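You operate a simulated robot arm through the tools that you are given. There is no shell and no other tool. Be economical: measure what you need, move in short steps, check, and stop when the job is done.

Carry out the task below with a simulated two-armed robot. There is one attempt and no reset: what you move stays moved.

JOB
Top up the brown bottle to its line through the funnel.
Fine: from the Clear oil jar; its grey cap in the dish meanwhile, then pushed back in; jar back, funnel in its stand, hardly a drop spilt. Set down upright: clear oil jar.

Only the result counts: the job must be done as asked and must still hold three seconds after the hand-in. Knocking over, shifting, dropping, spilling or breaking anything else fails it. Lids that push on must go on centred and level and be pressed home; caps that screw on are set level and turned clockwise until they are tight.

ROBOT AND FRAMES
Two 7-joint arms with two-finger parallel grippers on one trunk, on a base that drives. Base frame: it is fixed to the floor where the robot stands at the start and does not move with it; the origin is under the middle of the robot, x ahead of it, y to its left, z up; the surface under the hand at the start is at about z = 0.88. Lengths are in m, angles in rad, forces in N, time in s.
The left shoulder is at the start at [0.07, 0.133, 1.314], the right one opposite. With the tool pointing down near the work surface each hand reaches from about 0.1 to 0.62 m from the robot's upright axis, wherever it stands, measured 20 degrees to its own side. Places, roughly: grey funnel stand [0.7, -1.1, 0.9]; small steel funnel [0.75, -1, 1]. Payload 1.57 kg a hand.
The tool frame of a hand sits at the grasp point between the pads (the TCP): z along the fingers, y along the line on which they close. The tips reach 0.03 m beyond it. Largest opening 0.08 m; finger width 0.017, thickness 0.012; the body of the gripper, 0.04 by 0.082 m, starts 0.08 m behind the TCP.
Orientation is that of the tool frame in the base frame, as a unit quaternion [w, x, y, z]. With the fingers straight down and closing along the base's y, the tool's x points along the base's -x, its y along +y and its z along -z.

CONTROLS
- The arms move only by the tool arm_command. It takes "left_rows", "right_rows" or both (then of equal length, played together; a hand with none holds still); each is a list of rows, each a list of 3 entries, a list of its own where there are three numbers: the shift along the tool's x, y, z in m, then the turn, a rotation vector about the tool's x, y, z in rad, then the opening in per cent of the stroke, from 0 (shut) to 100 (fully open). In form: [[[tx, ty, tz], [wx, wy, wz], grip], ...]. A call has 1 to 20 rows; each row shifts and turns the commanded pose from where the row before left it, along the tool's axes as they then stand. Rows are played at 5 a second. More than 0.05 m and 0.15 rad between two rows, or a gripper value outside its range, and nothing of the call is played. Where a pose cannot be reached the arm comes as near as it can. A force on the tool above 40 N (or 10 N above the force at the start of the call, whichever is more), or a blocked arm, ends the call early, and 0.2 s more pass. Each finger travels about 0.153 m/s and halts on what it meets, pressing with about 42 N; the grip force reading is that of the motor and also rises with nothing between the fingers. The clock runs only during rows and for 0.2 s after the last one: add rows that do not move to give the fingers time. It gives the time, the measured TCP pose, the force on the tool (base axes), the opening and the grip force at its end, in the units of the frame above (readings bear some noise), with the torque about the TCP (base axes, N m) and any sound that the robot's microphone picked up, and new pictures: "pictures" is both (left out), scene, wrist or none (wrist: the cameras of the hands that moved).
- Cameras (640 x 400 px; columns grow to the right, rows downward): "scene" is now at [0.1294, -0.0388, 1.5425]; the picture's right is [-0.42, -0.91, 0.00], its down [-0.54, 0.25, -0.81] and it looks along [0.73, -0.34, -0.59] (base axes); focal length 214 px, centre (320, 200). "left" rides on the left gripper at [0.072, 0.007, -0.122] in its tool frame; the picture's right is [-0.09, 1.00, 0.00], its down [-0.84, -0.08, -0.54] and it looks along [-0.54, -0.05, 0.84] (tool axes); focal length 238 px, centre (320, 200). "right" rides on the right gripper at [0.072, -0.007, -0.122] in its tool frame; the picture's right is [0.09, 1.00, 0.00], its down [-0.84, 0.08, -0.54] and it looks along [-0.54, 0.05, 0.84] (tool axes); focal length 238 px, centre (320, 200). There is no depth. A picture from a camera that has moved, and an enlarged one, comes with that camera's place and axes in the base frame and with its lens.
- slide_trunk(by): slides the trunk up (or, below 0, down) by that many m; the arms and the scene camera ride with it, the base frame stays. It gives what a move gives, with no picture.
- roll_base(legs): drives the robot by 1 to 6 legs, each [ahead, left, turn to the left] in m, m and rad, along the robot's own axes; the way and the turn of a leg run together, so that a leg with both is an arc; at most 1.5 m and 3.142 rad a leg. The arms and the cameras ride along, it lands a little off, and it stops where it bumps. It gives what a move gives, and a new picture of the scene camera.
- turn_head(pan, tilt): turns the head with the scene camera to pan (to the left, within 1.501 rad either way) and tilt (down, from -0.506 to 1.204), counted from straight ahead of the robot. It gives what a move gives, and a new picture of the scene camera.
- zoom(camera, box): a new picture of the part [left, top, right, bottom] of that camera's present view, enlarged. The clock stands still meanwhile.
- close_job(): hands the job in; it is judged then, once.

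Work in short steps. Places have to be worked out from the pictures, the camera data and where the tool is seen: move nearer, look again, correct. Check each grasp and each placing, and mend what went wrong. You have 120 turns and 260 pictures in all, those below and enlarged ones among them. Open the grippers and draw the arms clear of the work before you hand the job in, unless the task says otherwise; then end with one line.

The tools are called after "Request:" as name(argument=value, ...) on one line, values as JSON. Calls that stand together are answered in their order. arm_command: Moves the arms, as the interface text tells. Its arguments: {"type":"object","properties":{"left_rows":{"type":"array"},"right_rows":{"type":"array"},"pictures":{"type":"string","enum":["both","scene","wrist","none"]}},"required":[]} The other tools are called the same way: slide_trunk (by) slides the trunk up or down; roll_base (legs) drives the base; turn_head (pan, tilt) turns the head that bears the scene camera; zoom (camera, box) takes an enlarged picture of a part of a camera's view; close_job () hands the job in.

At the start:

```text
time: 0.0
left_ee_pos: [0.3888, -0.0336, 1.3746]
left_tool_rot: [0.001, -0.001, 1.0, -0.001]
left_wrist_force: [-0.9, 0.1, 1.1]
left_torque: [-0.01, 0.02, -0.03]
left_grip_width: 0.0799
left_finger_force: 0.1
right_ee_pos: [0.3089, -0.3705, 1.454]
right_tool_rot: [0.0, 0.0, 1.0, 0.0]
right_wrist_force: [0.0, -0.1, 0.5]
right_torque: [0.02, -0.01, 0.03]
right_grip_width: 0.0798
right_finger_force: 0.2
trunk travel left (down, up): [-0.888, 0.052]
robot x, y, heading: [0.0023, -0.0027, -0.004]
head pan, tilt: [-0.438, 0.634]
```

scene: 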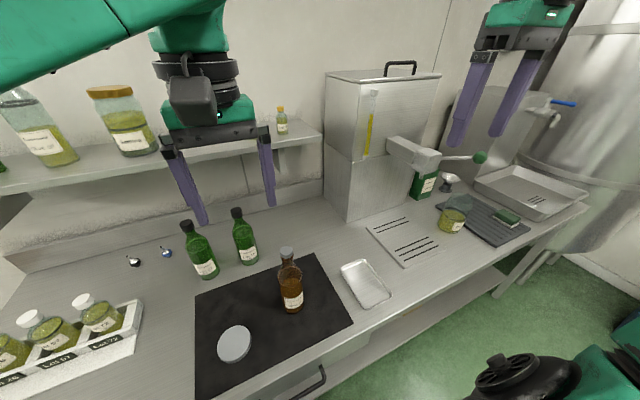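
right: 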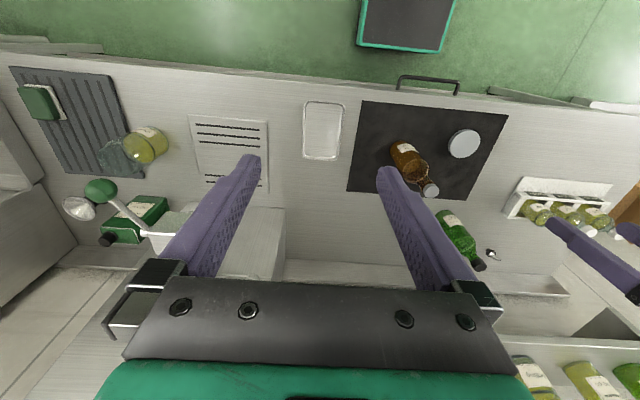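
left: 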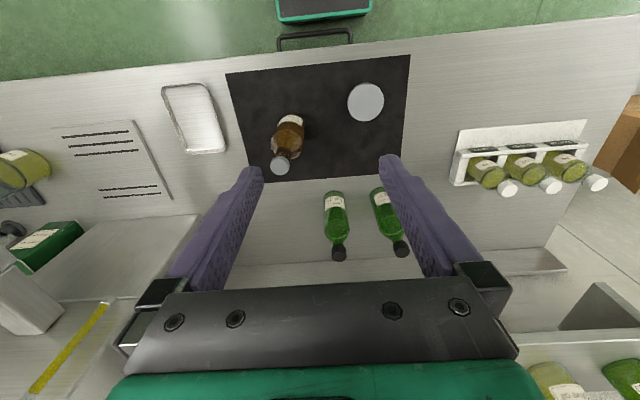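

I see the mat with the brown bottle, the dish beside it, and oil jars on a shelf and in a rack. I enlarge several parts to find the Clear oil jar, the bottle's line and the funnel.

Request:
zoom(camera="scene", box=[190, 220, 410, 360])

Request:
zoom(camera="scene", box=[380, 130, 600, 270])

Request:
zoom(camera="scene", box=[0, 70, 200, 200])

Request:
zoom(camera="scene", box=[0, 270, 180, 400])

```text
2.86 times, centred on (300, 290) of scene
camera zoom: at [0.1294, -0.0388, 1.5425], right [-0.42, -0.91, 0.0], down [-0.54, 0.25, -0.81], along [0.73, -0.34, -0.59], focal length 613 px, centre (377, -57)
```

zoom: 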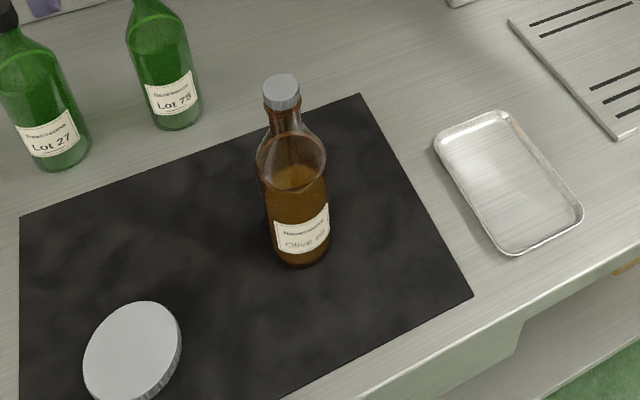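

```text
2.86 times, centred on (490, 200) of scene
camera zoom: at [0.1294, -0.0388, 1.5425], right [-0.42, -0.91, 0.0], down [-0.54, 0.25, -0.81], along [0.73, -0.34, -0.59], focal length 613 px, centre (-166, 200)
```

zoom: 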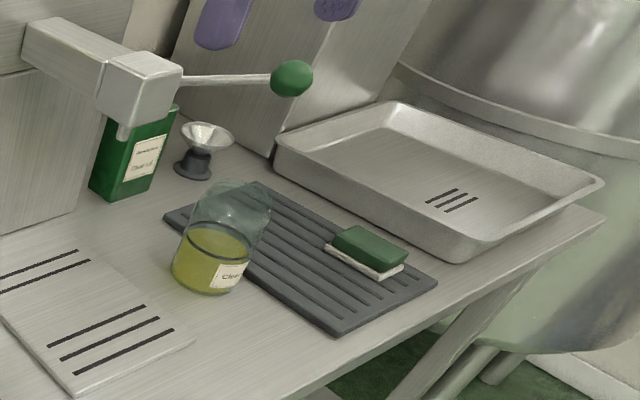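

```text
3.08 times, centred on (100, 135) of scene
camera zoom: at [0.1294, -0.0388, 1.5425], right [-0.42, -0.91, 0.0], down [-0.54, 0.25, -0.81], along [0.73, -0.34, -0.59], focal length 660 px, centre (997, 400)
```

zoom: 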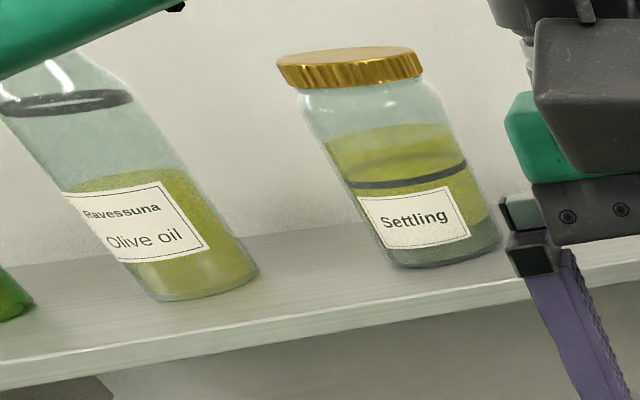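

```text
3.08 times, centred on (90, 335) of scene
camera zoom: at [0.1294, -0.0388, 1.5425], right [-0.42, -0.91, 0.0], down [-0.54, 0.25, -0.81], along [0.73, -0.34, -0.59], focal length 660 px, centre (1028, -215)
```

zoom: 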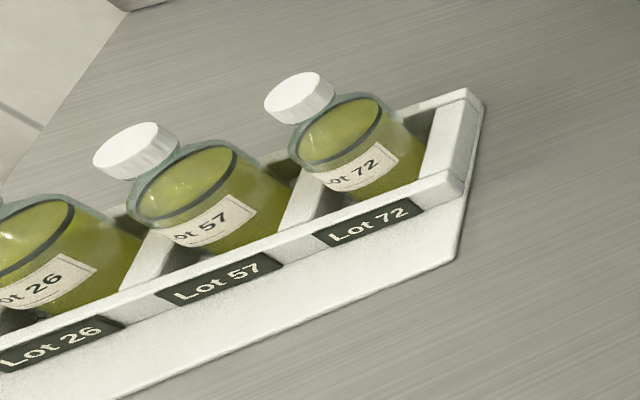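

The bottle is near (0.46,-0.105) with a grey cap. The jar labelled "Clear…" is near (0.53,-0.86), open, with the funnel in its stand behind it. I enlarge further to read the label, the fill line and the possible dishes.

Request:
zoom(camera="scene", box=[265, 240, 325, 318])

Request:
zoom(camera="scene", box=[405, 160, 485, 240])

Request:
zoom(camera="left", box=[150, 50, 420, 220])

Request:
zoom(camera="right", box=[10, 60, 270, 260])

```text
5.13 times, centred on (295, 279) of scene
camera zoom: at [0.1294, -0.0388, 1.5425], right [-0.42, -0.91, 0.0], down [-0.54, 0.25, -0.81], along [0.73, -0.34, -0.59], focal length 1100 px, centre (448, -205)
```

zoom: 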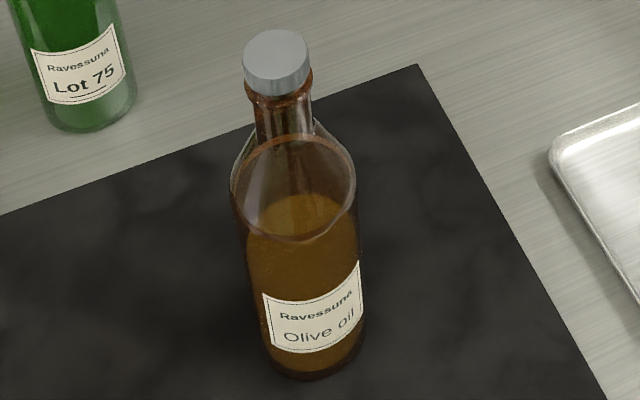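

```text
5.00 times, centred on (445, 200) of scene
camera zoom: at [0.1294, -0.0388, 1.5425], right [-0.42, -0.91, 0.0], down [-0.54, 0.25, -0.81], along [0.73, -0.34, -0.59], focal length 1072 px, centre (-305, 200)
```

zoom: 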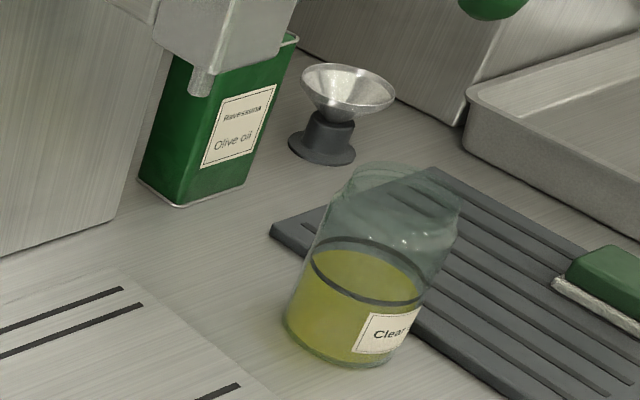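

```text
2.35 times, centred on (285, 135) of left
camera zoom: at [0.3155, -0.0276, 1.4967], right [0.09, 1.0, 0.0], down [0.84, -0.07, 0.54], along [0.54, -0.05, -0.84], focal length 561 px, centre (402, 353)
```

zoom: 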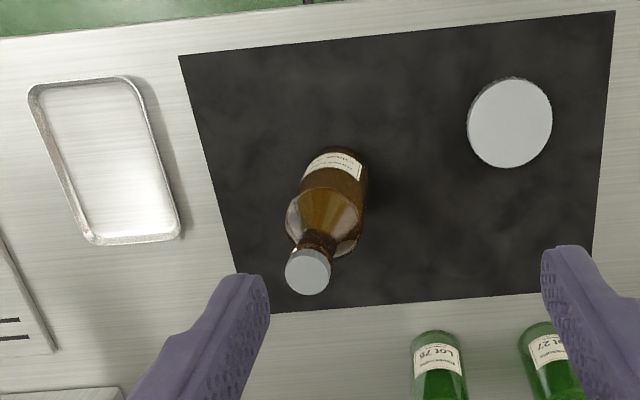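

```text
2.00 times, centred on (140, 160) of right
camera zoom: at [0.236, -0.3765, 1.576], right [-0.09, 1.0, 0.0], down [0.84, 0.08, 0.54], along [0.54, 0.05, -0.84], focal length 477 px, centre (680, 280)
```

zoom: 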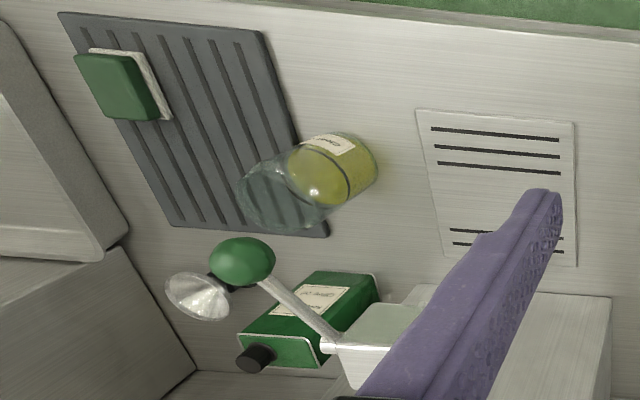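

The grey cap on the brown bottle is about 0.03 m wide with its top near z≈1.16. The rectangular steel tray is the dish. I first bring the left hand to a level, forward-left approach so it can steady the bottle's neck while the right pulls the cap.

Request:
arm_command(left_rows=[[[0, 0, 0], [0, 0, 0.14], 100], [[0, 0, 0], [0, 0, 0.14], 100], [[0, 0, 0], [0, 0, 0.14], 100], [[0, 0, 0], [0, 0, 0.14], 100], [[0, 0, 0], [0, 0, 0.14], 100], [[0, 0, 0], [0, -0.1428, 0], 100], [[0, 0, 0], [0, -0.1428, 0], 100], [[0, 0, 0], [0, -0.1428, 0], 100], [[0, 0, 0], [0, -0.1428, 0], 100], [[0, 0, 0], [0, -0.1428, 0], 100], [[0, 0, 0], [0, -0.1428, 0], 100], [[0, 0, 0], [0, -0.1428, 0], 100], [[0, 0, 0], [0, -0.1428, 0], 100], [[0, 0, 0], [0, -0.1428, 0], 100], [[0, 0, 0], [0, -0.1428, 0], 100], [[0, 0, 0], [0, -0.1428, 0], 100]])

Request:
turn_head(pan=-0.2, tilt=0.9)

```text
time: 3.6
left_ee_pos: [0.3919, -0.0365, 1.4075]
left_tool_rot: [0.656, 0.322, 0.672, -0.124]
left_wrist_force: [0.6, 0.9, -0.7]
left_torque: [0.04, -0.04, -0.01]
left_grip_width: 0.08
left_finger_force: 0.0
left hand out of reach, approached as far as the arm can: row 13, 14, 16
right_ee_pos: [0.3091, -0.3672, 1.4536]
right_tool_rot: [0.001, 0.0, 1.0, -0.001]
right_wrist_force: [-0.2, 0.8, -0.6]
right_torque: [-0.03, 0.02, -0.01]
right_grip_width: 0.0802
right_finger_force: 0.0
trunk travel left (down, up): [-0.888, 0.052]
robot x, y, heading: [0.0031, 0.001, -0.002]
head pan, tilt: [-0.438, 0.634]
stopped in row 16 (left hand): the arm was blocked; the commanded pose is now the measured one
camera scene: at [0.1305, -0.0365, 1.5424], right [-0.42, -0.91, 0.0], down [-0.54, 0.25, -0.81], along [0.73, -0.34, -0.59], focal length 214 px, centre (320, 200)
camera left: at [0.3025, 0.06, 1.3538], right [0.59, 0.73, 0.34], down [-0.54, 0.03, 0.84], along [0.61, -0.68, 0.41], focal length 238 px, centre (320, 200)
```

scene: 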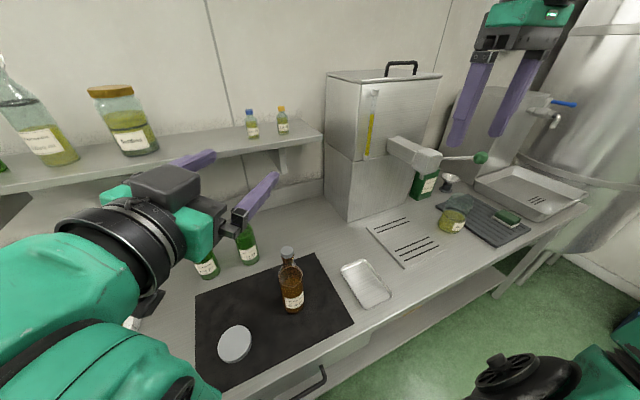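
left: 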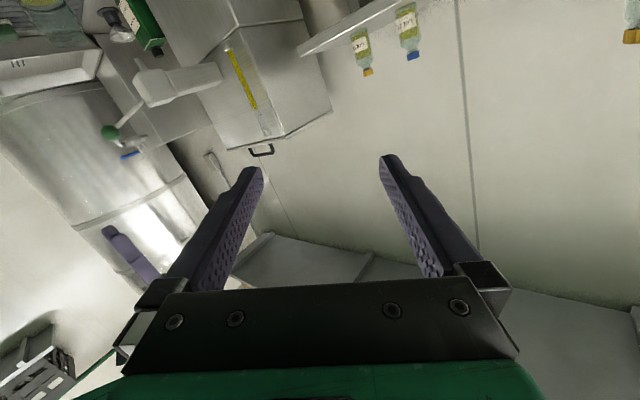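

```text
time: 4.3
left_ee_pos: [0.3915, -0.0391, 1.408]
left_tool_rot: [0.655, 0.321, 0.673, -0.122]
left_wrist_force: [-0.1, 0.0, 0.1]
left_torque: [0.03, -0.02, 0.02]
left_grip_width: 0.08
left_finger_force: 0.1
right_ee_pos: [0.309, -0.3691, 1.4549]
right_tool_rot: [0.0, 0.0, 1.0, 0.0]
right_wrist_force: [-0.6, 0.2, -0.3]
right_torque: [0.01, 0.01, 0.0]
right_grip_width: 0.0802
right_finger_force: 0.0
trunk travel left (down, up): [-0.888, 0.052]
robot x, y, heading: [-0.0032, 0.0006, 0.002]
head pan, tilt: [-0.201, 0.901]
camera scene: at [0.125, -0.0163, 1.5205], right [-0.2, -0.98, 0.0], down [-0.77, 0.16, -0.62], along [0.61, -0.12, -0.78], focal length 214 px, centre (320, 200)
```

scene: 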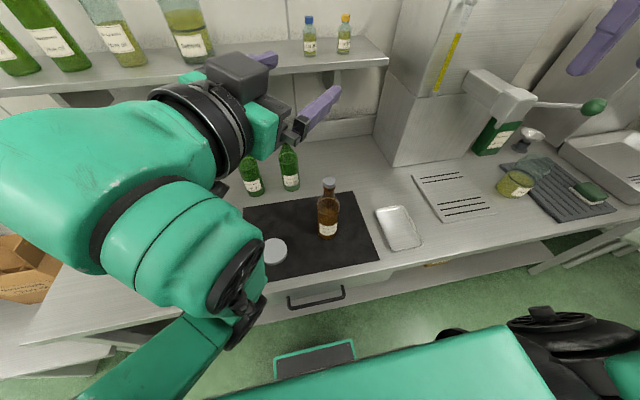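

The arm ran near its limit up there. I move the left hand lower, levelling its roll and pitch on the way, staying clear of the bottle.

Request:
arm_command(left_rows=[[[0.05, 0, 0], [0, 0, 0], 100], [[0.05, 0, 0], [0, 0, -0.13], 100], [[0.05, 0, 0], [0, 0, -0.13], 100], [[0.04, 0, 0], [0, -0.11, 0], 100], [[0.04, 0, 0], [0, 0, 0], 100], [[0, 0, 0], [0, 0, 0], 100]])

```text
time: 4.8
left_ee_pos: [0.3946, -0.023, 1.4266]
left_tool_rot: [0.702, 0.338, 0.626, -0.036]
left_wrist_force: [-0.1, -0.5, -0.2]
left_torque: [-0.01, 0.05, -0.01]
left_grip_width: 0.0801
left_finger_force: 0.1
left hand out of reach, approached as far as the arm can: row 1, 2
right_ee_pos: [0.3078, -0.3696, 1.4542]
right_tool_rot: [0.0, 0.0, 1.0, 0.0]
right_wrist_force: [0.3, -0.2, 0.1]
right_torque: [-0.01, 0.02, 0.06]
right_grip_width: 0.0799
right_finger_force: 0.0
trunk travel left (down, up): [-0.888, 0.052]
robot x, y, heading: [-0.0008, 0.0022, -0.002]
head pan, tilt: [-0.201, 0.901]
stopped in row 2 (left hand): the arm was blocked; the commanded pose is now the measured one
camera scene: at [0.124, -0.0165, 1.5206], right [-0.2, -0.98, 0.0], down [-0.77, 0.16, -0.62], along [0.61, -0.12, -0.78], focal length 214 px, centre (320, 200)
camera left: at [0.3083, 0.0721, 1.3663], right [0.45, 0.73, 0.51], down [-0.68, -0.09, 0.73], along [0.58, -0.68, 0.46], focal length 238 px, centre (320, 200)
```

scene: 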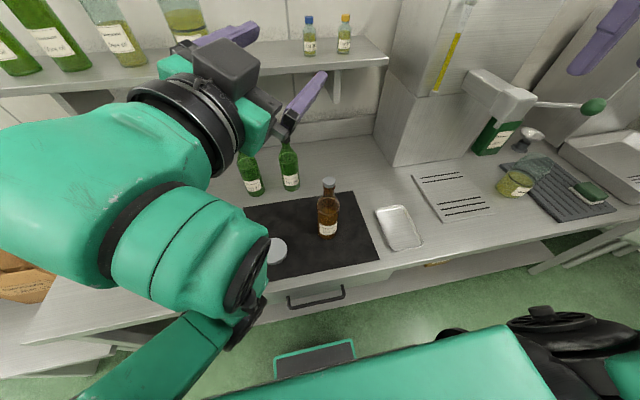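
left: 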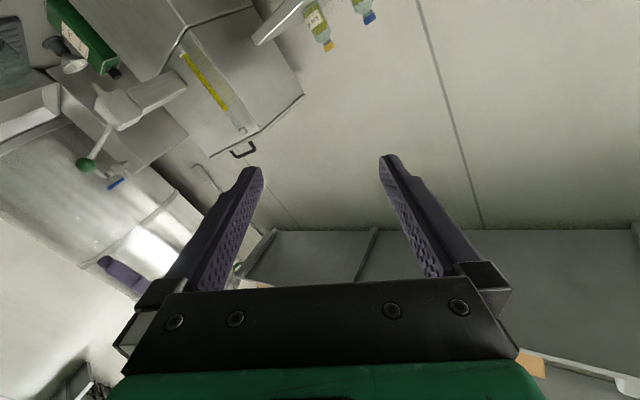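

The left wrist is at a joint limit when level. I tilt it back down to about 45°, which still lets the pads hold the neck.

Request:
arm_command(left_rows=[[[0, 0, 0], [0, 0.14, 0], 100], [[0, 0, 0], [0, 0.14, 0], 100], [[0, 0, 0], [0, 0.14, 0], 100], [[0, 0, 0], [0, 0.14, 0], 100], [[0, 0, 0], [0, 0.14, 0], 100], [[0, 0, 0], [0, 0.1, 0], 100]], pictures="scene")

```text
time: 6.2
left_ee_pos: [0.5149, -0.0639, 1.3565]
left_tool_rot: [0.403, 0.327, 0.849, 0.094]
left_wrist_force: [-0.3, 0.1, 0.9]
left_torque: [0.0, -0.02, -0.01]
left_grip_width: 0.0799
left_finger_force: 0.0
left hand out of reach, approached as far as the arm can: row 2, 3, 4, 5, 6
right_ee_pos: [0.3092, -0.3713, 1.4539]
right_tool_rot: [-0.001, 0.0, 1.0, 0.001]
right_wrist_force: [-0.7, -0.6, 0.4]
right_torque: [0.04, 0.02, 0.01]
right_grip_width: 0.08
right_finger_force: 0.1
trunk travel left (down, up): [-0.888, 0.052]
robot x, y, heading: [-0.0004, 0.0, 0.004]
head pan, tilt: [-0.201, 0.901]
camera scene: at [0.1252, -0.0175, 1.5204], right [-0.2, -0.98, 0.0], down [-0.77, 0.16, -0.62], along [0.61, -0.12, -0.78], focal length 214 px, centre (320, 200)
```

scene: 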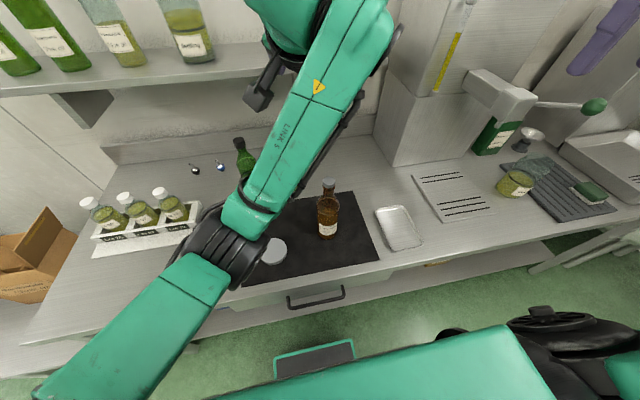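

The arm swung its elbow into a low posture. I restore a tool-down orientation for the left hand before anything else, staying high above the mat.

Request:
arm_command(left_rows=[[[0, 0, 0], [0, 0, -0.15], 100], [[0, 0, 0], [0, 0, -0.15], 100], [[0, 0, 0], [0, 0, -0.15], 100], [[0, 0, 0], [0, 0, -0.15], 100], [[0, 0, 0], [0, 0.1425, 0], 100], [[0, 0, 0], [0, 0.1425, 0], 100], [[0, 0, 0], [0, 0.1425, 0], 100], [[0, 0, 0], [0, 0.1425, 0], 100], [[0, 0, 0], [0, 0.1425, 0], 100], [[0, 0, 0], [0, 0.1425, 0], 100], [[0, 0, 0], [0, 0, 0], 100]], pictures="scene")

```text
time: 8.6
left_ee_pos: [0.5201, -0.0605, 1.3528]
left_tool_rot: [0.075, 0.067, 0.995, -0.003]
left_wrist_force: [0.2, -0.3, 1.2]
left_torque: [0.0, 0.05, 0.01]
left_grip_width: 0.0801
left_finger_force: 0.0
left hand out of reach, approached as far as the arm can: row 5, 9, 10
right_ee_pos: [0.3093, -0.3701, 1.4539]
right_tool_rot: [0.0, -0.001, 1.0, 0.0]
right_wrist_force: [1.1, 0.2, 0.9]
right_torque: [-0.03, 0.04, 0.0]
right_grip_width: 0.0798
right_finger_force: 0.0
trunk travel left (down, up): [-0.888, 0.052]
robot x, y, heading: [-0.0014, 0.0014, -0.001]
head pan, tilt: [-0.201, 0.901]
camera scene: at [0.1243, -0.0165, 1.5205], right [-0.2, -0.98, 0.0], down [-0.77, 0.16, -0.62], along [0.61, -0.12, -0.78], focal length 214 px, centre (320, 200)
```

scene: 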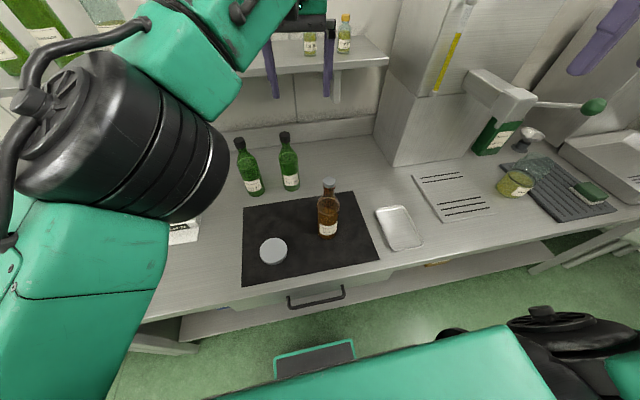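

The left arm is back to an elbow-up posture. Now I try the approach from the left side: shift left, yaw the hand 90°, then pitch it partly toward −y.

Request:
arm_command(left_rows=[[[0.02, 0.045, 0], [0, 0, 0], 100], [[0.02, 0.045, 0], [0, 0, 0], 100], [[0.02, 0.045, 0], [0, 0, 0], 100], [[0, 0, 0], [0, 0, 0.143], 100], [[0, 0, 0], [0, 0, 0.143], 100], [[0, 0, 0], [0, 0, 0.143], 100], [[0, 0, 0], [0, 0, 0.143], 100], [[0, 0, 0], [0, 0, 0.143], 100], [[0, 0, 0], [0, 0, 0.143], 100], [[0, 0, 0], [0, 0, 0.143], 100], [[0, 0, 0], [0, 0, 0.143], 100], [[0, 0, 0], [0, 0, 0.143], 100], [[0, 0, 0], [0, 0, 0.143], 100], [[0, 0, 0], [0, 0, 0.143], 100], [[0, 0, 0], [0, 0, 0], 100]], pictures="scene")

```text
time: 11.8
left_ee_pos: [0.4791, 0.0817, 1.3441]
left_tool_rot: [0.056, 0.753, 0.654, 0.05]
left_wrist_force: [-0.7, -0.2, -0.4]
left_torque: [-0.03, 0.02, -0.02]
left_grip_width: 0.08
left_finger_force: 0.0
right_ee_pos: [0.309, -0.3698, 1.4539]
right_tool_rot: [0.0, 0.0, 1.0, -0.001]
right_wrist_force: [0.2, 0.1, 0.0]
right_torque: [0.02, 0.0, 0.01]
right_grip_width: 0.08
right_finger_force: 0.1
trunk travel left (down, up): [-0.888, 0.052]
robot x, y, heading: [-0.0012, 0.0033, 0.001]
head pan, tilt: [-0.201, 0.901]
camera scene: at [0.1244, -0.0167, 1.5205], right [-0.2, -0.98, 0.0], down [-0.77, 0.16, -0.62], along [0.61, -0.12, -0.78], focal length 214 px, centre (320, 200)
```

scene: 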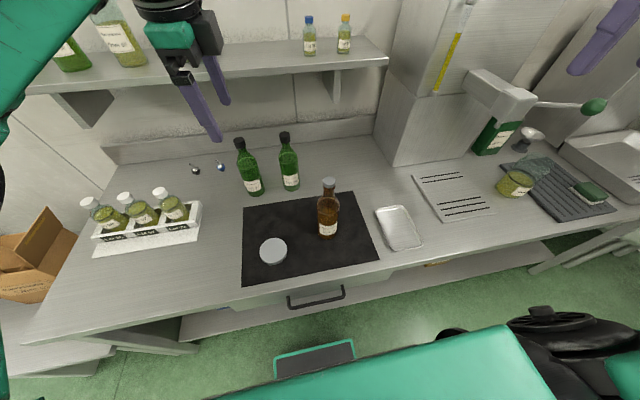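

Good. I square up the hand and pitch it toward −y.

Request:
arm_command(left_rows=[[[0, 0, 0], [0.149, 0, 0], 100], [[0, 0, 0], [0, 0, -0.14], 100], [[0, 0, 0], [0, -0.15, 0], 100], [[0, 0, 0], [0, -0.15, 0], 100], [[0, 0, 0], [0, -0.15, 0], 100], [[0, 0, 0], [0, -0.15, 0], 100], [[0, 0, 0], [0, -0.15, 0], 100], [[0, 0, 0], [0, -0.15, 0], 100], [[0, 0, 0], [0, -0.15, 0], 100], [[0, 0, 0], [0, 0, 0], 100]])

```text
time: 14.0
left_ee_pos: [0.4792, 0.0816, 1.3441]
left_tool_rot: [0.356, 0.611, 0.612, -0.353]
left_wrist_force: [0.0, 0.1, 0.0]
left_torque: [0.01, 0.0, -0.01]
left_grip_width: 0.08
left_finger_force: 0.0
right_ee_pos: [0.3083, -0.3707, 1.454]
right_tool_rot: [0.0, 0.0, 1.0, 0.0]
right_wrist_force: [-0.6, 0.3, -0.1]
right_torque: [-0.01, 0.0, 0.01]
right_grip_width: 0.0796
right_finger_force: 0.1
trunk travel left (down, up): [-0.888, 0.052]
robot x, y, heading: [-0.0006, 0.0053, -0.004]
head pan, tilt: [-0.201, 0.901]
camera scene: at [0.1244, -0.0166, 1.5205], right [-0.2, -0.98, 0.0], down [-0.77, 0.16, -0.62], along [0.61, -0.12, -0.78], focal length 214 px, centre (320, 200)
camera left: at [0.4851, 0.2229, 1.3426], right [1.0, -0.04, 0.08], down [-0.08, 0.05, 1.0], along [-0.05, -1.0, 0.05], focal length 238 px, centre (320, 200)
```

scene: 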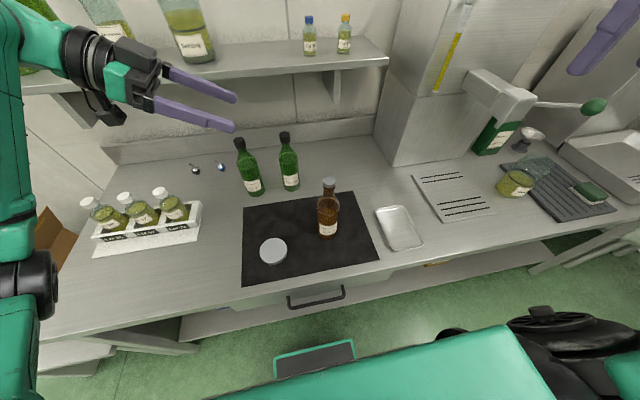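
left: 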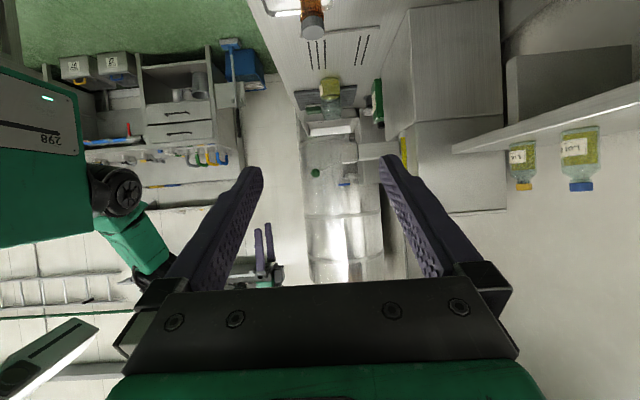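

The left hand now points −y, 30° down, with a level camera. I lower it to about z=1.14 to the left of the bottle and look at the bottle from the side.

Request:
arm_command(left_rows=[[[0.0307, -0.0036, 0.0267], [0, 0, 0], 100], [[0.0307, -0.0036, 0.0267], [0, 0, 0], 100], [[0.0307, -0.0036, 0.0267], [0, 0, 0], 100], [[0.0307, -0.0036, 0.0267], [0, 0, 0], 100], [[0.0307, -0.0036, 0.0267], [0, 0, 0], 100], [[0, 0, 0], [0, 0, 0], 100]])

```text
time: 15.4
left_ee_pos: [0.4629, 0.0424, 1.1444]
left_tool_rot: [0.355, 0.612, 0.613, -0.352]
left_wrist_force: [0.3, -0.5, -0.3]
left_torque: [0.0, 0.03, 0.03]
left_grip_width: 0.08
left_finger_force: 0.0
right_ee_pos: [0.3085, -0.3692, 1.4535]
right_tool_rot: [0.0, 0.0, 1.0, 0.001]
right_wrist_force: [0.3, 0.1, -0.4]
right_torque: [0.01, -0.01, 0.0]
right_grip_width: 0.0801
right_finger_force: 0.1
trunk travel left (down, up): [-0.888, 0.052]
robot x, y, heading: [0.0011, -0.0002, -0.005]
head pan, tilt: [-0.201, 0.901]
camera scene: at [0.1243, -0.0168, 1.5205], right [-0.2, -0.98, 0.0], down [-0.77, 0.16, -0.62], along [0.61, -0.12, -0.78], focal length 214 px, centre (320, 200)
camera left: at [0.4675, 0.183, 1.1427], right [1.0, -0.04, 0.08], down [-0.08, 0.05, 1.0], along [-0.05, -1.0, 0.05], focal length 238 px, centre (320, 200)
```

scene: 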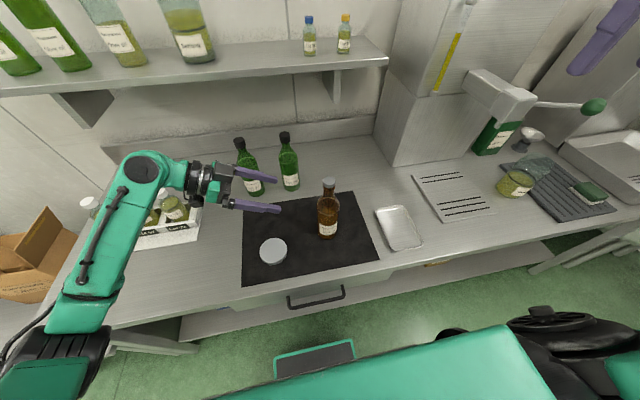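
left: 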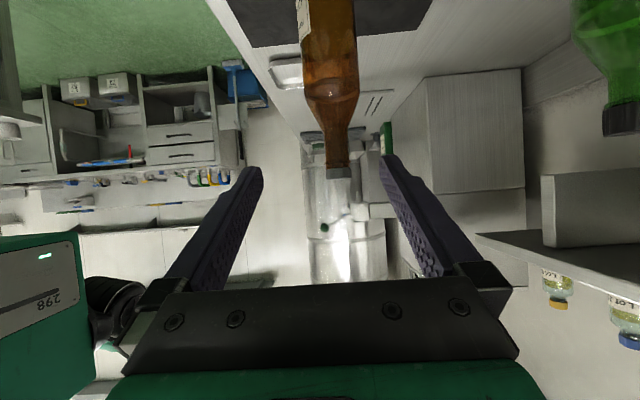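

A side view of the bottle. I enlarge it to find line, oil level and cap height.

Request:
zoom(camera="left", box=[265, 0, 395, 190])

```text
2.11 times, centred on (330, 95) of left
camera zoom: at [0.4675, 0.183, 1.1427], right [1.0, -0.04, 0.08], down [-0.08, 0.05, 1.0], along [-0.05, -1.0, 0.05], focal length 502 px, centre (299, 421)
```

zoom: 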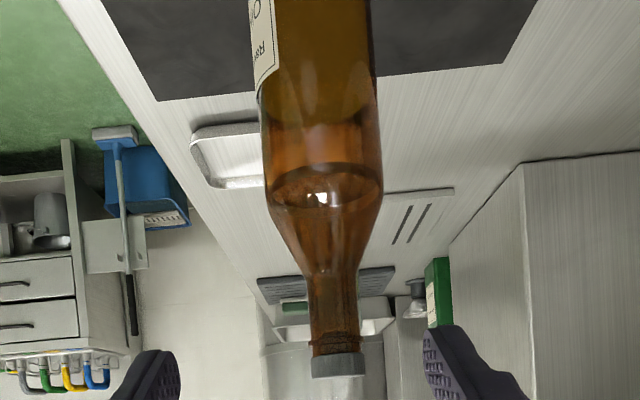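

I judge: bottle axis (0.476,−0.108), cap z 1.12–1.134, neck z≈1.08–1.107, oil at about 0.985 and a ring near 1.028. I move the left hand around the neck (still open) and yaw the right hand so its camera looks from the right.

Request:
arm_command(left_rows=[[[-0.0059, 0.0026, 0.0312], [0, 0, 0], 100], [[-0.0059, 0.0026, 0.0312], [0, 0, 0], 100], [[-0.0059, 0.0026, 0.0312], [0, 0, 0], 100], [[-0.0059, 0.0026, 0.0312], [0, 0, 0], 100], [[-0.0059, 0.0026, 0.0312], [0, 0, 0], 100], [[0, 0, 0], [0, 0, 0], 100], [[0, 0, 0], [0, 0, 0], 100], [[0, 0, 0], [0, 0, 0], 100], [[0, 0, 0], [0, 0, 0], 100], [[0, 0, 0], [0, 0, 0], 100], [[0, 0, 0], [0, 0, 0], 100], [[0, 0, 0], [0, 0, 0], 100]], right_rows=[[[0, 0, 0], [0, 0, -0.1428], 100], [[0, 0, 0], [0, 0, -0.1428], 100], [[0, 0, 0], [0, 0, -0.1428], 100], [[0, 0, 0], [0, 0, -0.1428], 100], [[0, 0, 0], [0, 0, -0.1428], 100], [[0, 0, 0], [0, 0, -0.1428], 100], [[0, 0, 0], [0, 0, -0.1428], 100], [[0, 0, 0], [0, 0, -0.1428], 100], [[0, 0, 0], [0, 0, -0.1428], 100], [[0, 0, 0], [0, 0, -0.1428], 100], [[0, 0, 0], [0, 0, -0.1428], 100], [[0, 0, 0], [0, 0, 0], 100]])

```text
time: 18.0
left_ee_pos: [0.4756, -0.1069, 1.093]
left_tool_rot: [0.355, 0.612, 0.613, -0.353]
left_wrist_force: [0.2, -0.1, -0.1]
left_torque: [-0.02, -0.01, 0.02]
left_grip_width: 0.08
left_finger_force: 0.0
right_ee_pos: [0.3092, -0.3697, 1.4542]
right_tool_rot: [0.001, -0.707, 0.707, 0.0]
right_wrist_force: [0.3, -0.2, 0.2]
right_torque: [-0.01, 0.02, -0.02]
right_grip_width: 0.0801
right_finger_force: 0.2
trunk travel left (down, up): [-0.888, 0.052]
robot x, y, heading: [-0.0027, -0.0007, -0.001]
head pan, tilt: [-0.201, 0.901]
camera scene: at [0.1244, -0.0168, 1.5205], right [-0.2, -0.98, 0.0], down [-0.77, 0.16, -0.62], along [0.61, -0.12, -0.78], focal length 214 px, centre (320, 200)
camera right: at [0.3147, -0.442, 1.5763], right [-1.0, -0.09, 0.0], down [-0.08, 0.84, 0.54], along [-0.05, 0.54, -0.84], focal length 238 px, centre (320, 200)
camera left: at [0.4815, 0.035, 1.0908], right [1.0, -0.04, 0.08], down [-0.08, 0.05, 1.0], along [-0.05, -1.0, 0.05], focal length 238 px, centre (320, 200)
```

scene: 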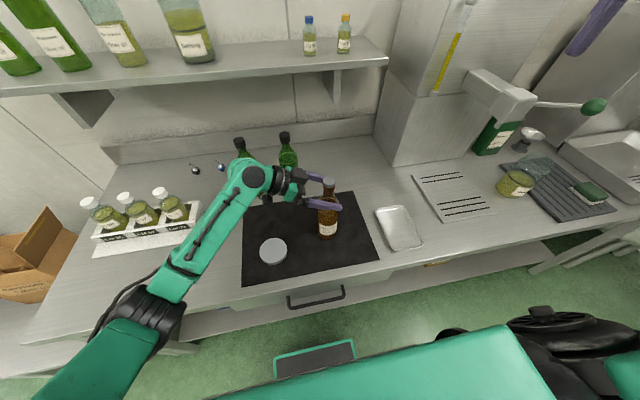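
right: 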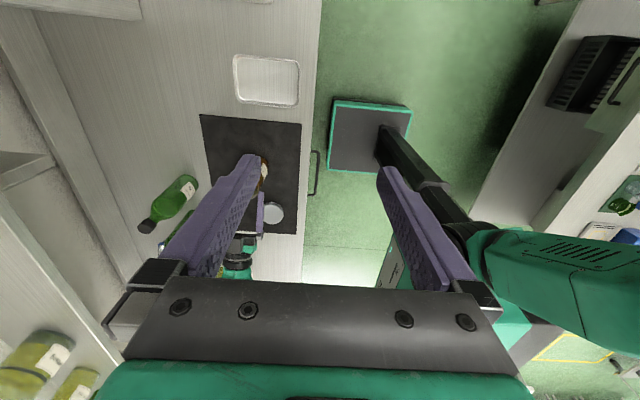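
left: 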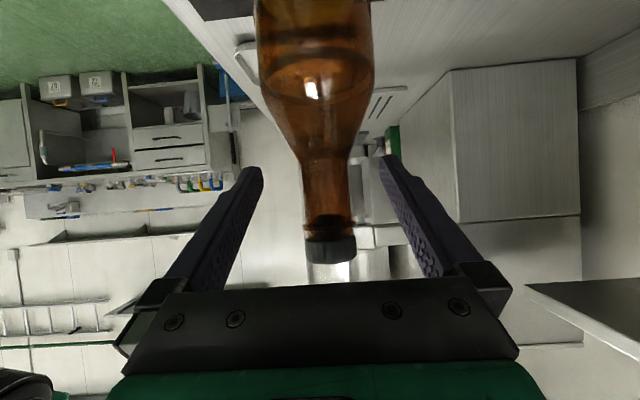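

The neck is centred between the fingers. I enlarge for the line and level.

Request:
zoom(camera="left", box=[230, 0, 410, 110])

```text
3.56 times, centred on (320, 55) of left
camera zoom: at [0.4815, 0.035, 1.0908], right [1.0, -0.04, 0.08], down [-0.08, 0.05, 1.0], along [-0.05, -1.0, 0.05], focal length 848 px, centre (320, 716)
```

zoom: 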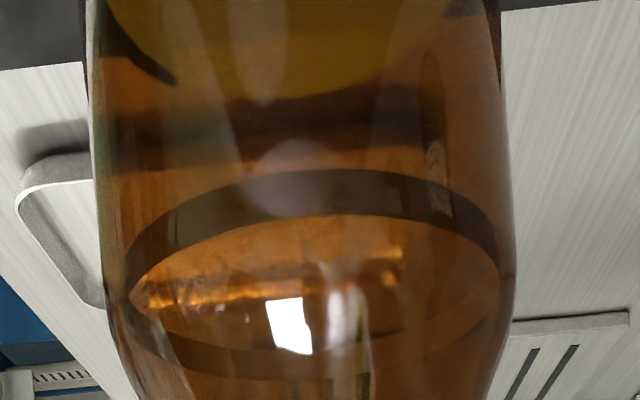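

The fill line is the dark band at z≈1.030. I close the left fingers on the neck and bring the right hand above the cap at z≈1.30.

Request:
arm_command(left_rows=[[[0, 0, 0], [0, 0, 0], 70], [[0, 0, 0], [0, 0, 0], 50], [[0, 0, 0], [0, 0, 0], 35], [[0, 0, 0], [0, 0, 0], 25], [[0, 0, 0], [0, 0, 0], 20], [[0, 0, 0], [0, 0, 0], 20], [[0, 0, 0], [0, 0, 0], 20], [[0, 0, 0], [0, 0, 0], 20]], right_rows=[[[-0.0374, -0.0239, 0.022], [0, 0, 0], 80], [[-0.0374, -0.0239, 0.022], [0, 0, 0], 70], [[-0.0374, -0.0239, 0.022], [0, 0, 0], 70], [[-0.0374, -0.0239, 0.022], [0, 0, 0], 70], [[-0.0374, -0.0239, 0.022], [0, 0, 0], 70], [[-0.0374, -0.0239, 0.022], [0, 0, 0], 70], [[-0.0374, -0.0239, 0.022], [0, 0, 0], 70], [[0, 0, 0], [0, 0, 0], 70]])

```text
time: 19.8
left_ee_pos: [0.4749, -0.105, 1.0925]
left_tool_rot: [0.354, 0.612, 0.613, -0.352]
left_wrist_force: [1.2, 1.6, 0.2]
left_torque: [0.27, -0.55, 0.17]
left_grip_width: 0.0279
left_finger_force: 38.7
right_ee_pos: [0.4679, -0.1183, 1.306]
right_tool_rot: [0.001, -0.706, 0.708, 0.0]
right_wrist_force: [-0.1, 0.0, -0.2]
right_torque: [-0.01, 0.01, 0.0]
right_grip_width: 0.0561
right_finger_force: 0.0
right hand out of reach, approached as far as the arm can: row 7
trunk travel left (down, up): [-0.888, 0.052]
robot x, y, heading: [0.0018, 0.0012, -0.005]
head pan, tilt: [-0.201, 0.901]
camera scene: at [0.1233, -0.0175, 1.5205], right [-0.2, -0.98, 0.0], down [-0.77, 0.16, -0.62], along [0.61, -0.12, -0.78], focal length 214 px, centre (320, 200)
camera right: at [0.4742, -0.1901, 1.4287], right [-1.0, -0.09, 0.0], down [-0.08, 0.84, 0.54], along [-0.05, 0.54, -0.84], focal length 238 px, centre (320, 200)
camera left: at [0.481, 0.035, 1.091], right [1.0, -0.04, 0.08], down [-0.08, 0.05, 1.0], along [-0.05, -1.0, 0.05], focal length 238 px, centre (320, 200)
```

scene: 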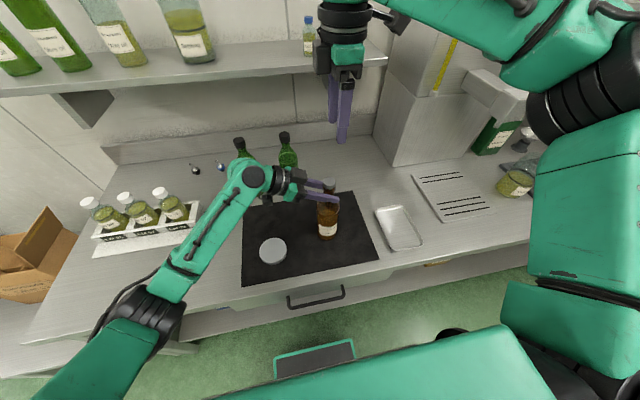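
right: 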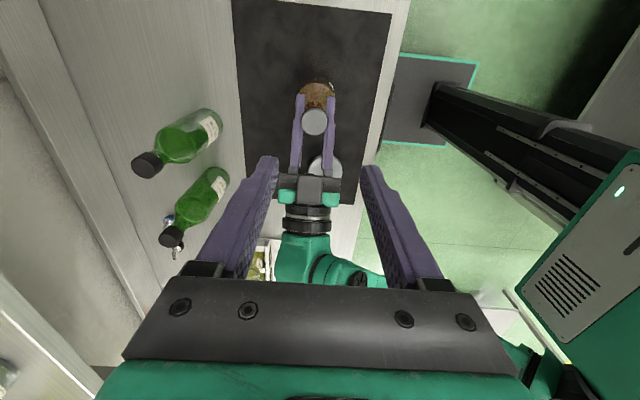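
left: 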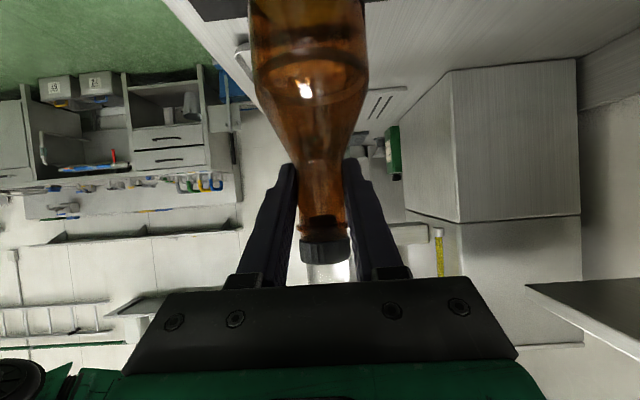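

The neck is gripped. The cap appears at about (0.475,−0.112). I lower the right hand around the cap with fingertips staying above the left fingers.

Request:
arm_command(right_rows=[[[-0.0015, -0.0015, 0.031], [0, 0, 0], 70], [[-0.0015, -0.0015, 0.031], [0, 0, 0], 70], [[-0.0015, -0.0015, 0.031], [0, 0, 0], 70], [[-0.0015, -0.0015, 0.031], [0, 0, 0], 70], [[-0.0015, -0.0015, 0.03], [0, 0, 0], 70], [[0, 0, 0], [0, 0, 0], 70]])

```text
time: 21.2
left_ee_pos: [0.4759, -0.1062, 1.0917]
left_tool_rot: [0.355, 0.612, 0.613, -0.352]
left_wrist_force: [0.6, 2.3, 1.3]
left_torque: [0.14, 0.4, -0.03]
left_grip_width: 0.0279
left_finger_force: 38.1
right_ee_pos: [0.4775, -0.1098, 1.1514]
right_tool_rot: [0.0, 0.707, -0.707, 0.0]
right_wrist_force: [-0.4, -0.2, -0.7]
right_torque: [0.01, 0.01, -0.01]
right_grip_width: 0.0559
right_finger_force: 0.1
trunk travel left (down, up): [-0.888, 0.052]
robot x, y, heading: [0.0029, -0.0016, 0.0]
head pan, tilt: [-0.201, 0.901]
camera scene: at [0.1243, -0.0167, 1.5205], right [-0.2, -0.98, 0.0], down [-0.77, 0.16, -0.62], along [0.61, -0.12, -0.78], focal length 214 px, centre (320, 200)
camera right: at [0.4835, -0.1819, 1.2739], right [-1.0, -0.09, 0.0], down [-0.08, 0.84, 0.54], along [-0.05, 0.54, -0.84], focal length 238 px, centre (320, 200)
```

scene: 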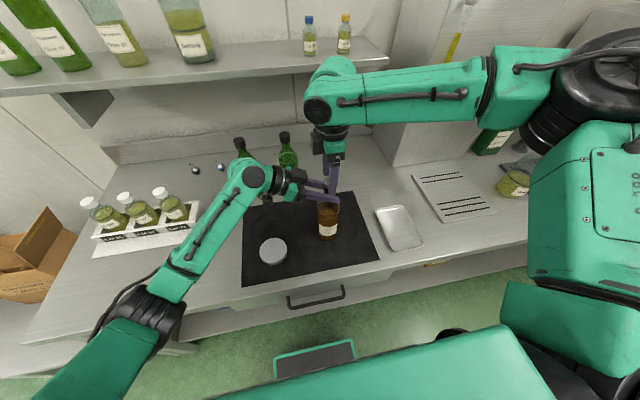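
right: 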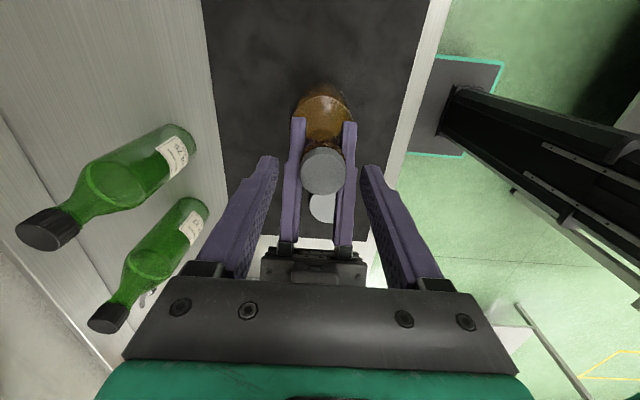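

Cap is centred between the right fingers. A small correction, then close on it.

Request:
arm_command(right_rows=[[[0.004, 0.0015, 0], [0, 0, 0], 70], [[0, 0, 0], [0, 0, 0], 50], [[0, 0, 0], [0, 0, 0], 35], [[0, 0, 0], [0, 0, 0], 25], [[0, 0, 0], [0, 0, 0], 25], [[0, 0, 0], [0, 0, 0], 25]], pictures="wrist")

```text
time: 22.6
left_ee_pos: [0.4769, -0.1058, 1.0926]
left_tool_rot: [0.355, 0.612, 0.613, -0.352]
left_wrist_force: [-0.5, 0.8, 1.0]
left_torque: [0.1, 0.38, 0.02]
left_grip_width: 0.0281
left_finger_force: 38.4
right_ee_pos: [0.4758, -0.114, 1.152]
right_tool_rot: [-0.001, -0.707, 0.708, -0.001]
right_wrist_force: [-0.2, 0.0, 0.7]
right_torque: [-0.01, 0.02, 0.0]
right_grip_width: 0.0281
right_finger_force: 38.5
trunk travel left (down, up): [-0.888, 0.052]
robot x, y, heading: [0.0037, -0.0009, 0.001]
head pan, tilt: [-0.201, 0.901]
heard: snap
camera right: at [0.482, -0.1861, 1.274], right [-1.0, -0.09, 0.0], down [-0.08, 0.84, 0.54], along [-0.05, 0.54, -0.84], focal length 238 px, centre (320, 200)
```

right: 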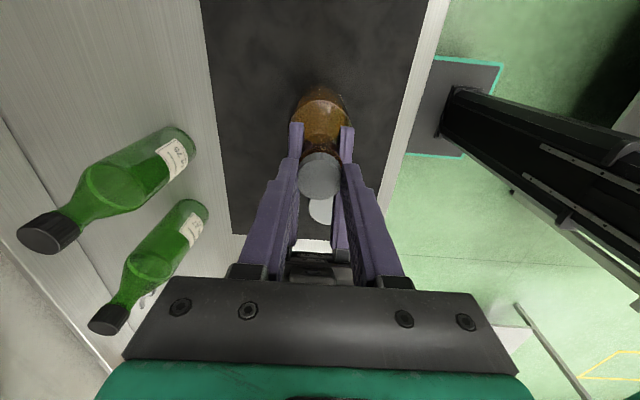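

I heard a snap (the cap letting go or being squeezed). I pull straight up slowly 4 cm.

Request:
arm_command(right_rows=[[[0, 0, -0.005], [0, 0, 0], 25], [[0, 0, -0.005], [0, 0, 0], 25], [[0, 0, -0.01], [0, 0, 0], 25], [[0, 0, -0.02], [0, 0, 0], 25], [[0, 0, -0.03], [0, 0, 0], 25], [[0, 0, 0], [0, 0, 0], 25]])

```text
time: 24.0
left_ee_pos: [0.4756, -0.107, 1.0927]
left_tool_rot: [0.354, 0.612, 0.613, -0.352]
left_wrist_force: [-0.6, 0.0, 1.1]
left_torque: [0.01, 0.4, 0.04]
left_grip_width: 0.028
left_finger_force: 38.2
right_ee_pos: [0.4745, -0.1144, 1.2216]
right_tool_rot: [0.0, -0.707, 0.707, 0.0]
right_wrist_force: [0.6, 0.5, -0.2]
right_torque: [0.01, -0.02, 0.0]
right_grip_width: 0.0281
right_finger_force: 38.2
trunk travel left (down, up): [-0.888, 0.052]
robot x, y, heading: [0.0006, 0.0044, 0.001]
head pan, tilt: [-0.201, 0.901]
camera scene: at [0.1244, -0.0168, 1.5205], right [-0.2, -0.98, 0.0], down [-0.77, 0.16, -0.62], along [0.61, -0.12, -0.78], focal length 214 px, centre (320, 200)
camera right: at [0.4817, -0.1862, 1.3442], right [-1.0, -0.09, 0.0], down [-0.08, 0.84, 0.54], along [-0.05, 0.54, -0.84], focal length 238 px, centre (320, 200)
```

scene: 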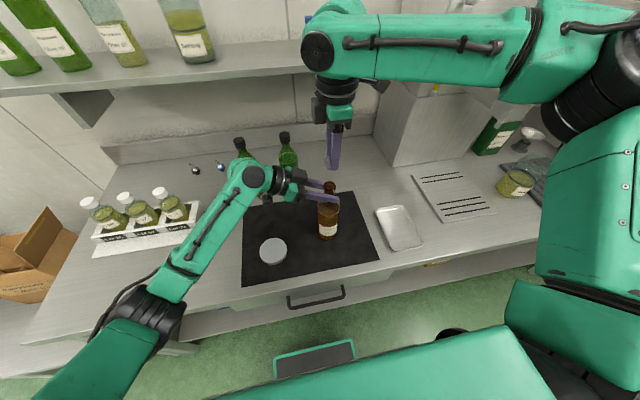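
right: 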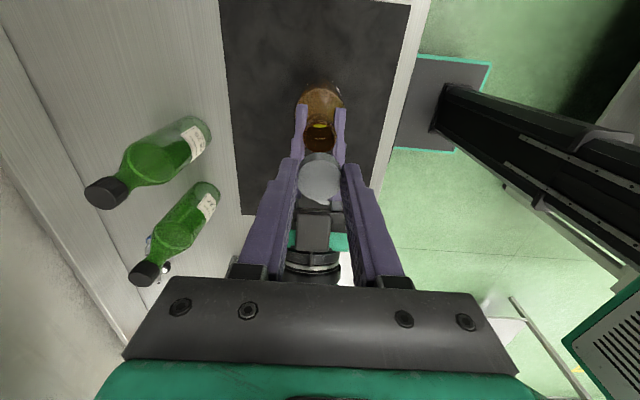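

The cap is out and held. I enlarge to see its underside, then carry it to the dish at about (0.45,−0.36).

Request:
zoom(camera="scene", box=[290, 120, 370, 200])

Request:
arm_command(right_rows=[[[0.0, 0.0, -0.03], [0, 0, 0], 25], [[0.042, 0.004, 0], [0, 0, 0], 25], [[0.042, 0.004, 0], [0, 0, 0], 25], [[0.042, 0.004, 0], [0, 0, 0], 25], [[0.042, 0.004, 0], [0, 0, 0], 25], [[0.042, 0.004, 0], [0, 0, 0], 25], [[0.036, 0.004, 0], [0, 0, 0], 25], [[0, 0, 0.045], [0, 0, 0], 25], [[0, 0, 0.045], [0, 0, 0], 25], [[0, 0, 0.045], [0, 0, 0], 25], [[0, 0, 0.045], [0, 0, 0], 25], [[0, 0, 0.045], [0, 0, 0], 25], [[0, 0, 0], [0, 0, 0], 25]])

```text
5.00 times, centred on (330, 160) of scene
camera zoom: at [0.1244, -0.0168, 1.5205], right [-0.2, -0.98, 0.0], down [-0.77, 0.16, -0.62], along [0.61, -0.12, -0.78], focal length 1072 px, centre (270, 400)
```

zoom: 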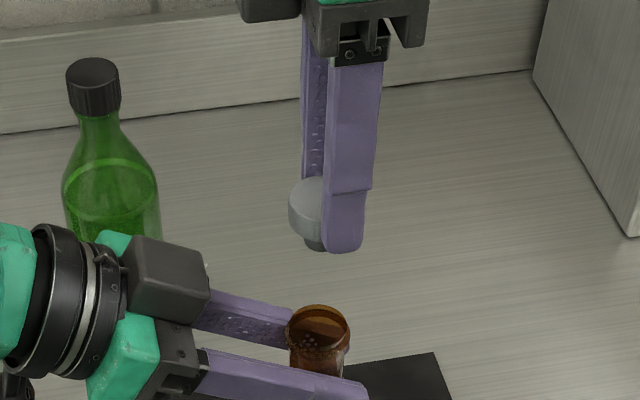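

```text
time: 26.8
left_ee_pos: [0.4751, -0.1067, 1.0925]
left_tool_rot: [0.355, 0.612, 0.613, -0.352]
left_wrist_force: [-2.3, -0.4, 1.3]
left_torque: [0.08, 0.51, -0.01]
left_grip_width: 0.0278
left_finger_force: 37.9
right_ee_pos: [0.4499, -0.3598, 1.0259]
right_tool_rot: [-0.001, 0.707, -0.707, 0.001]
right_wrist_force: [0.3, 0.5, -0.2]
right_torque: [-0.01, -0.01, -0.03]
right_grip_width: 0.0284
right_finger_force: 38.8
trunk travel left (down, up): [-0.888, 0.052]
robot x, y, heading: [-0.0032, -0.0001, -0.0]
head pan, tilt: [-0.201, 0.901]
camera scene: at [0.1237, -0.0169, 1.5206], right [-0.2, -0.98, 0.0], down [-0.77, 0.16, -0.62], along [0.61, -0.12, -0.78], focal length 214 px, centre (320, 200)
camera right: at [0.4567, -0.4316, 1.1477], right [-1.0, -0.09, 0.0], down [-0.08, 0.84, 0.54], along [-0.05, 0.54, -0.84], focal length 238 px, centre (320, 200)
```

scene: 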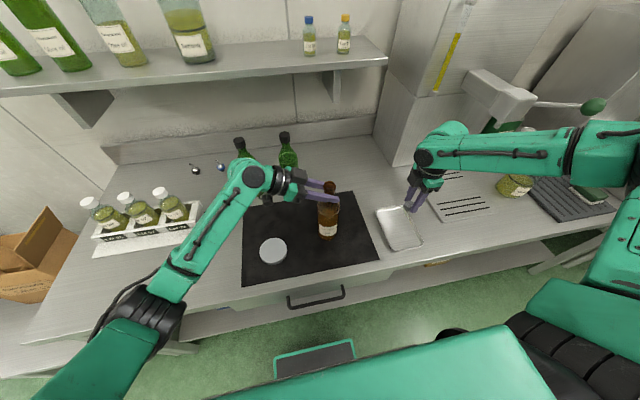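
right: 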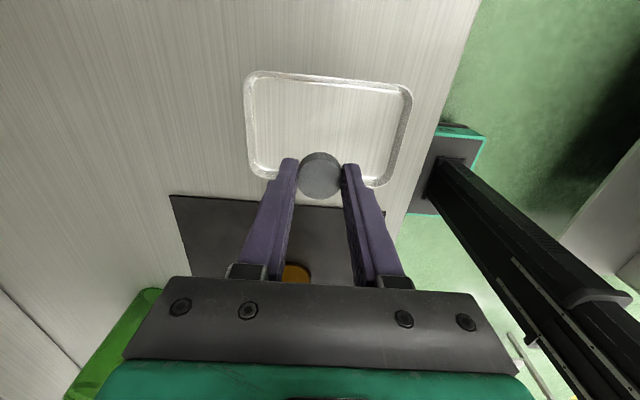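

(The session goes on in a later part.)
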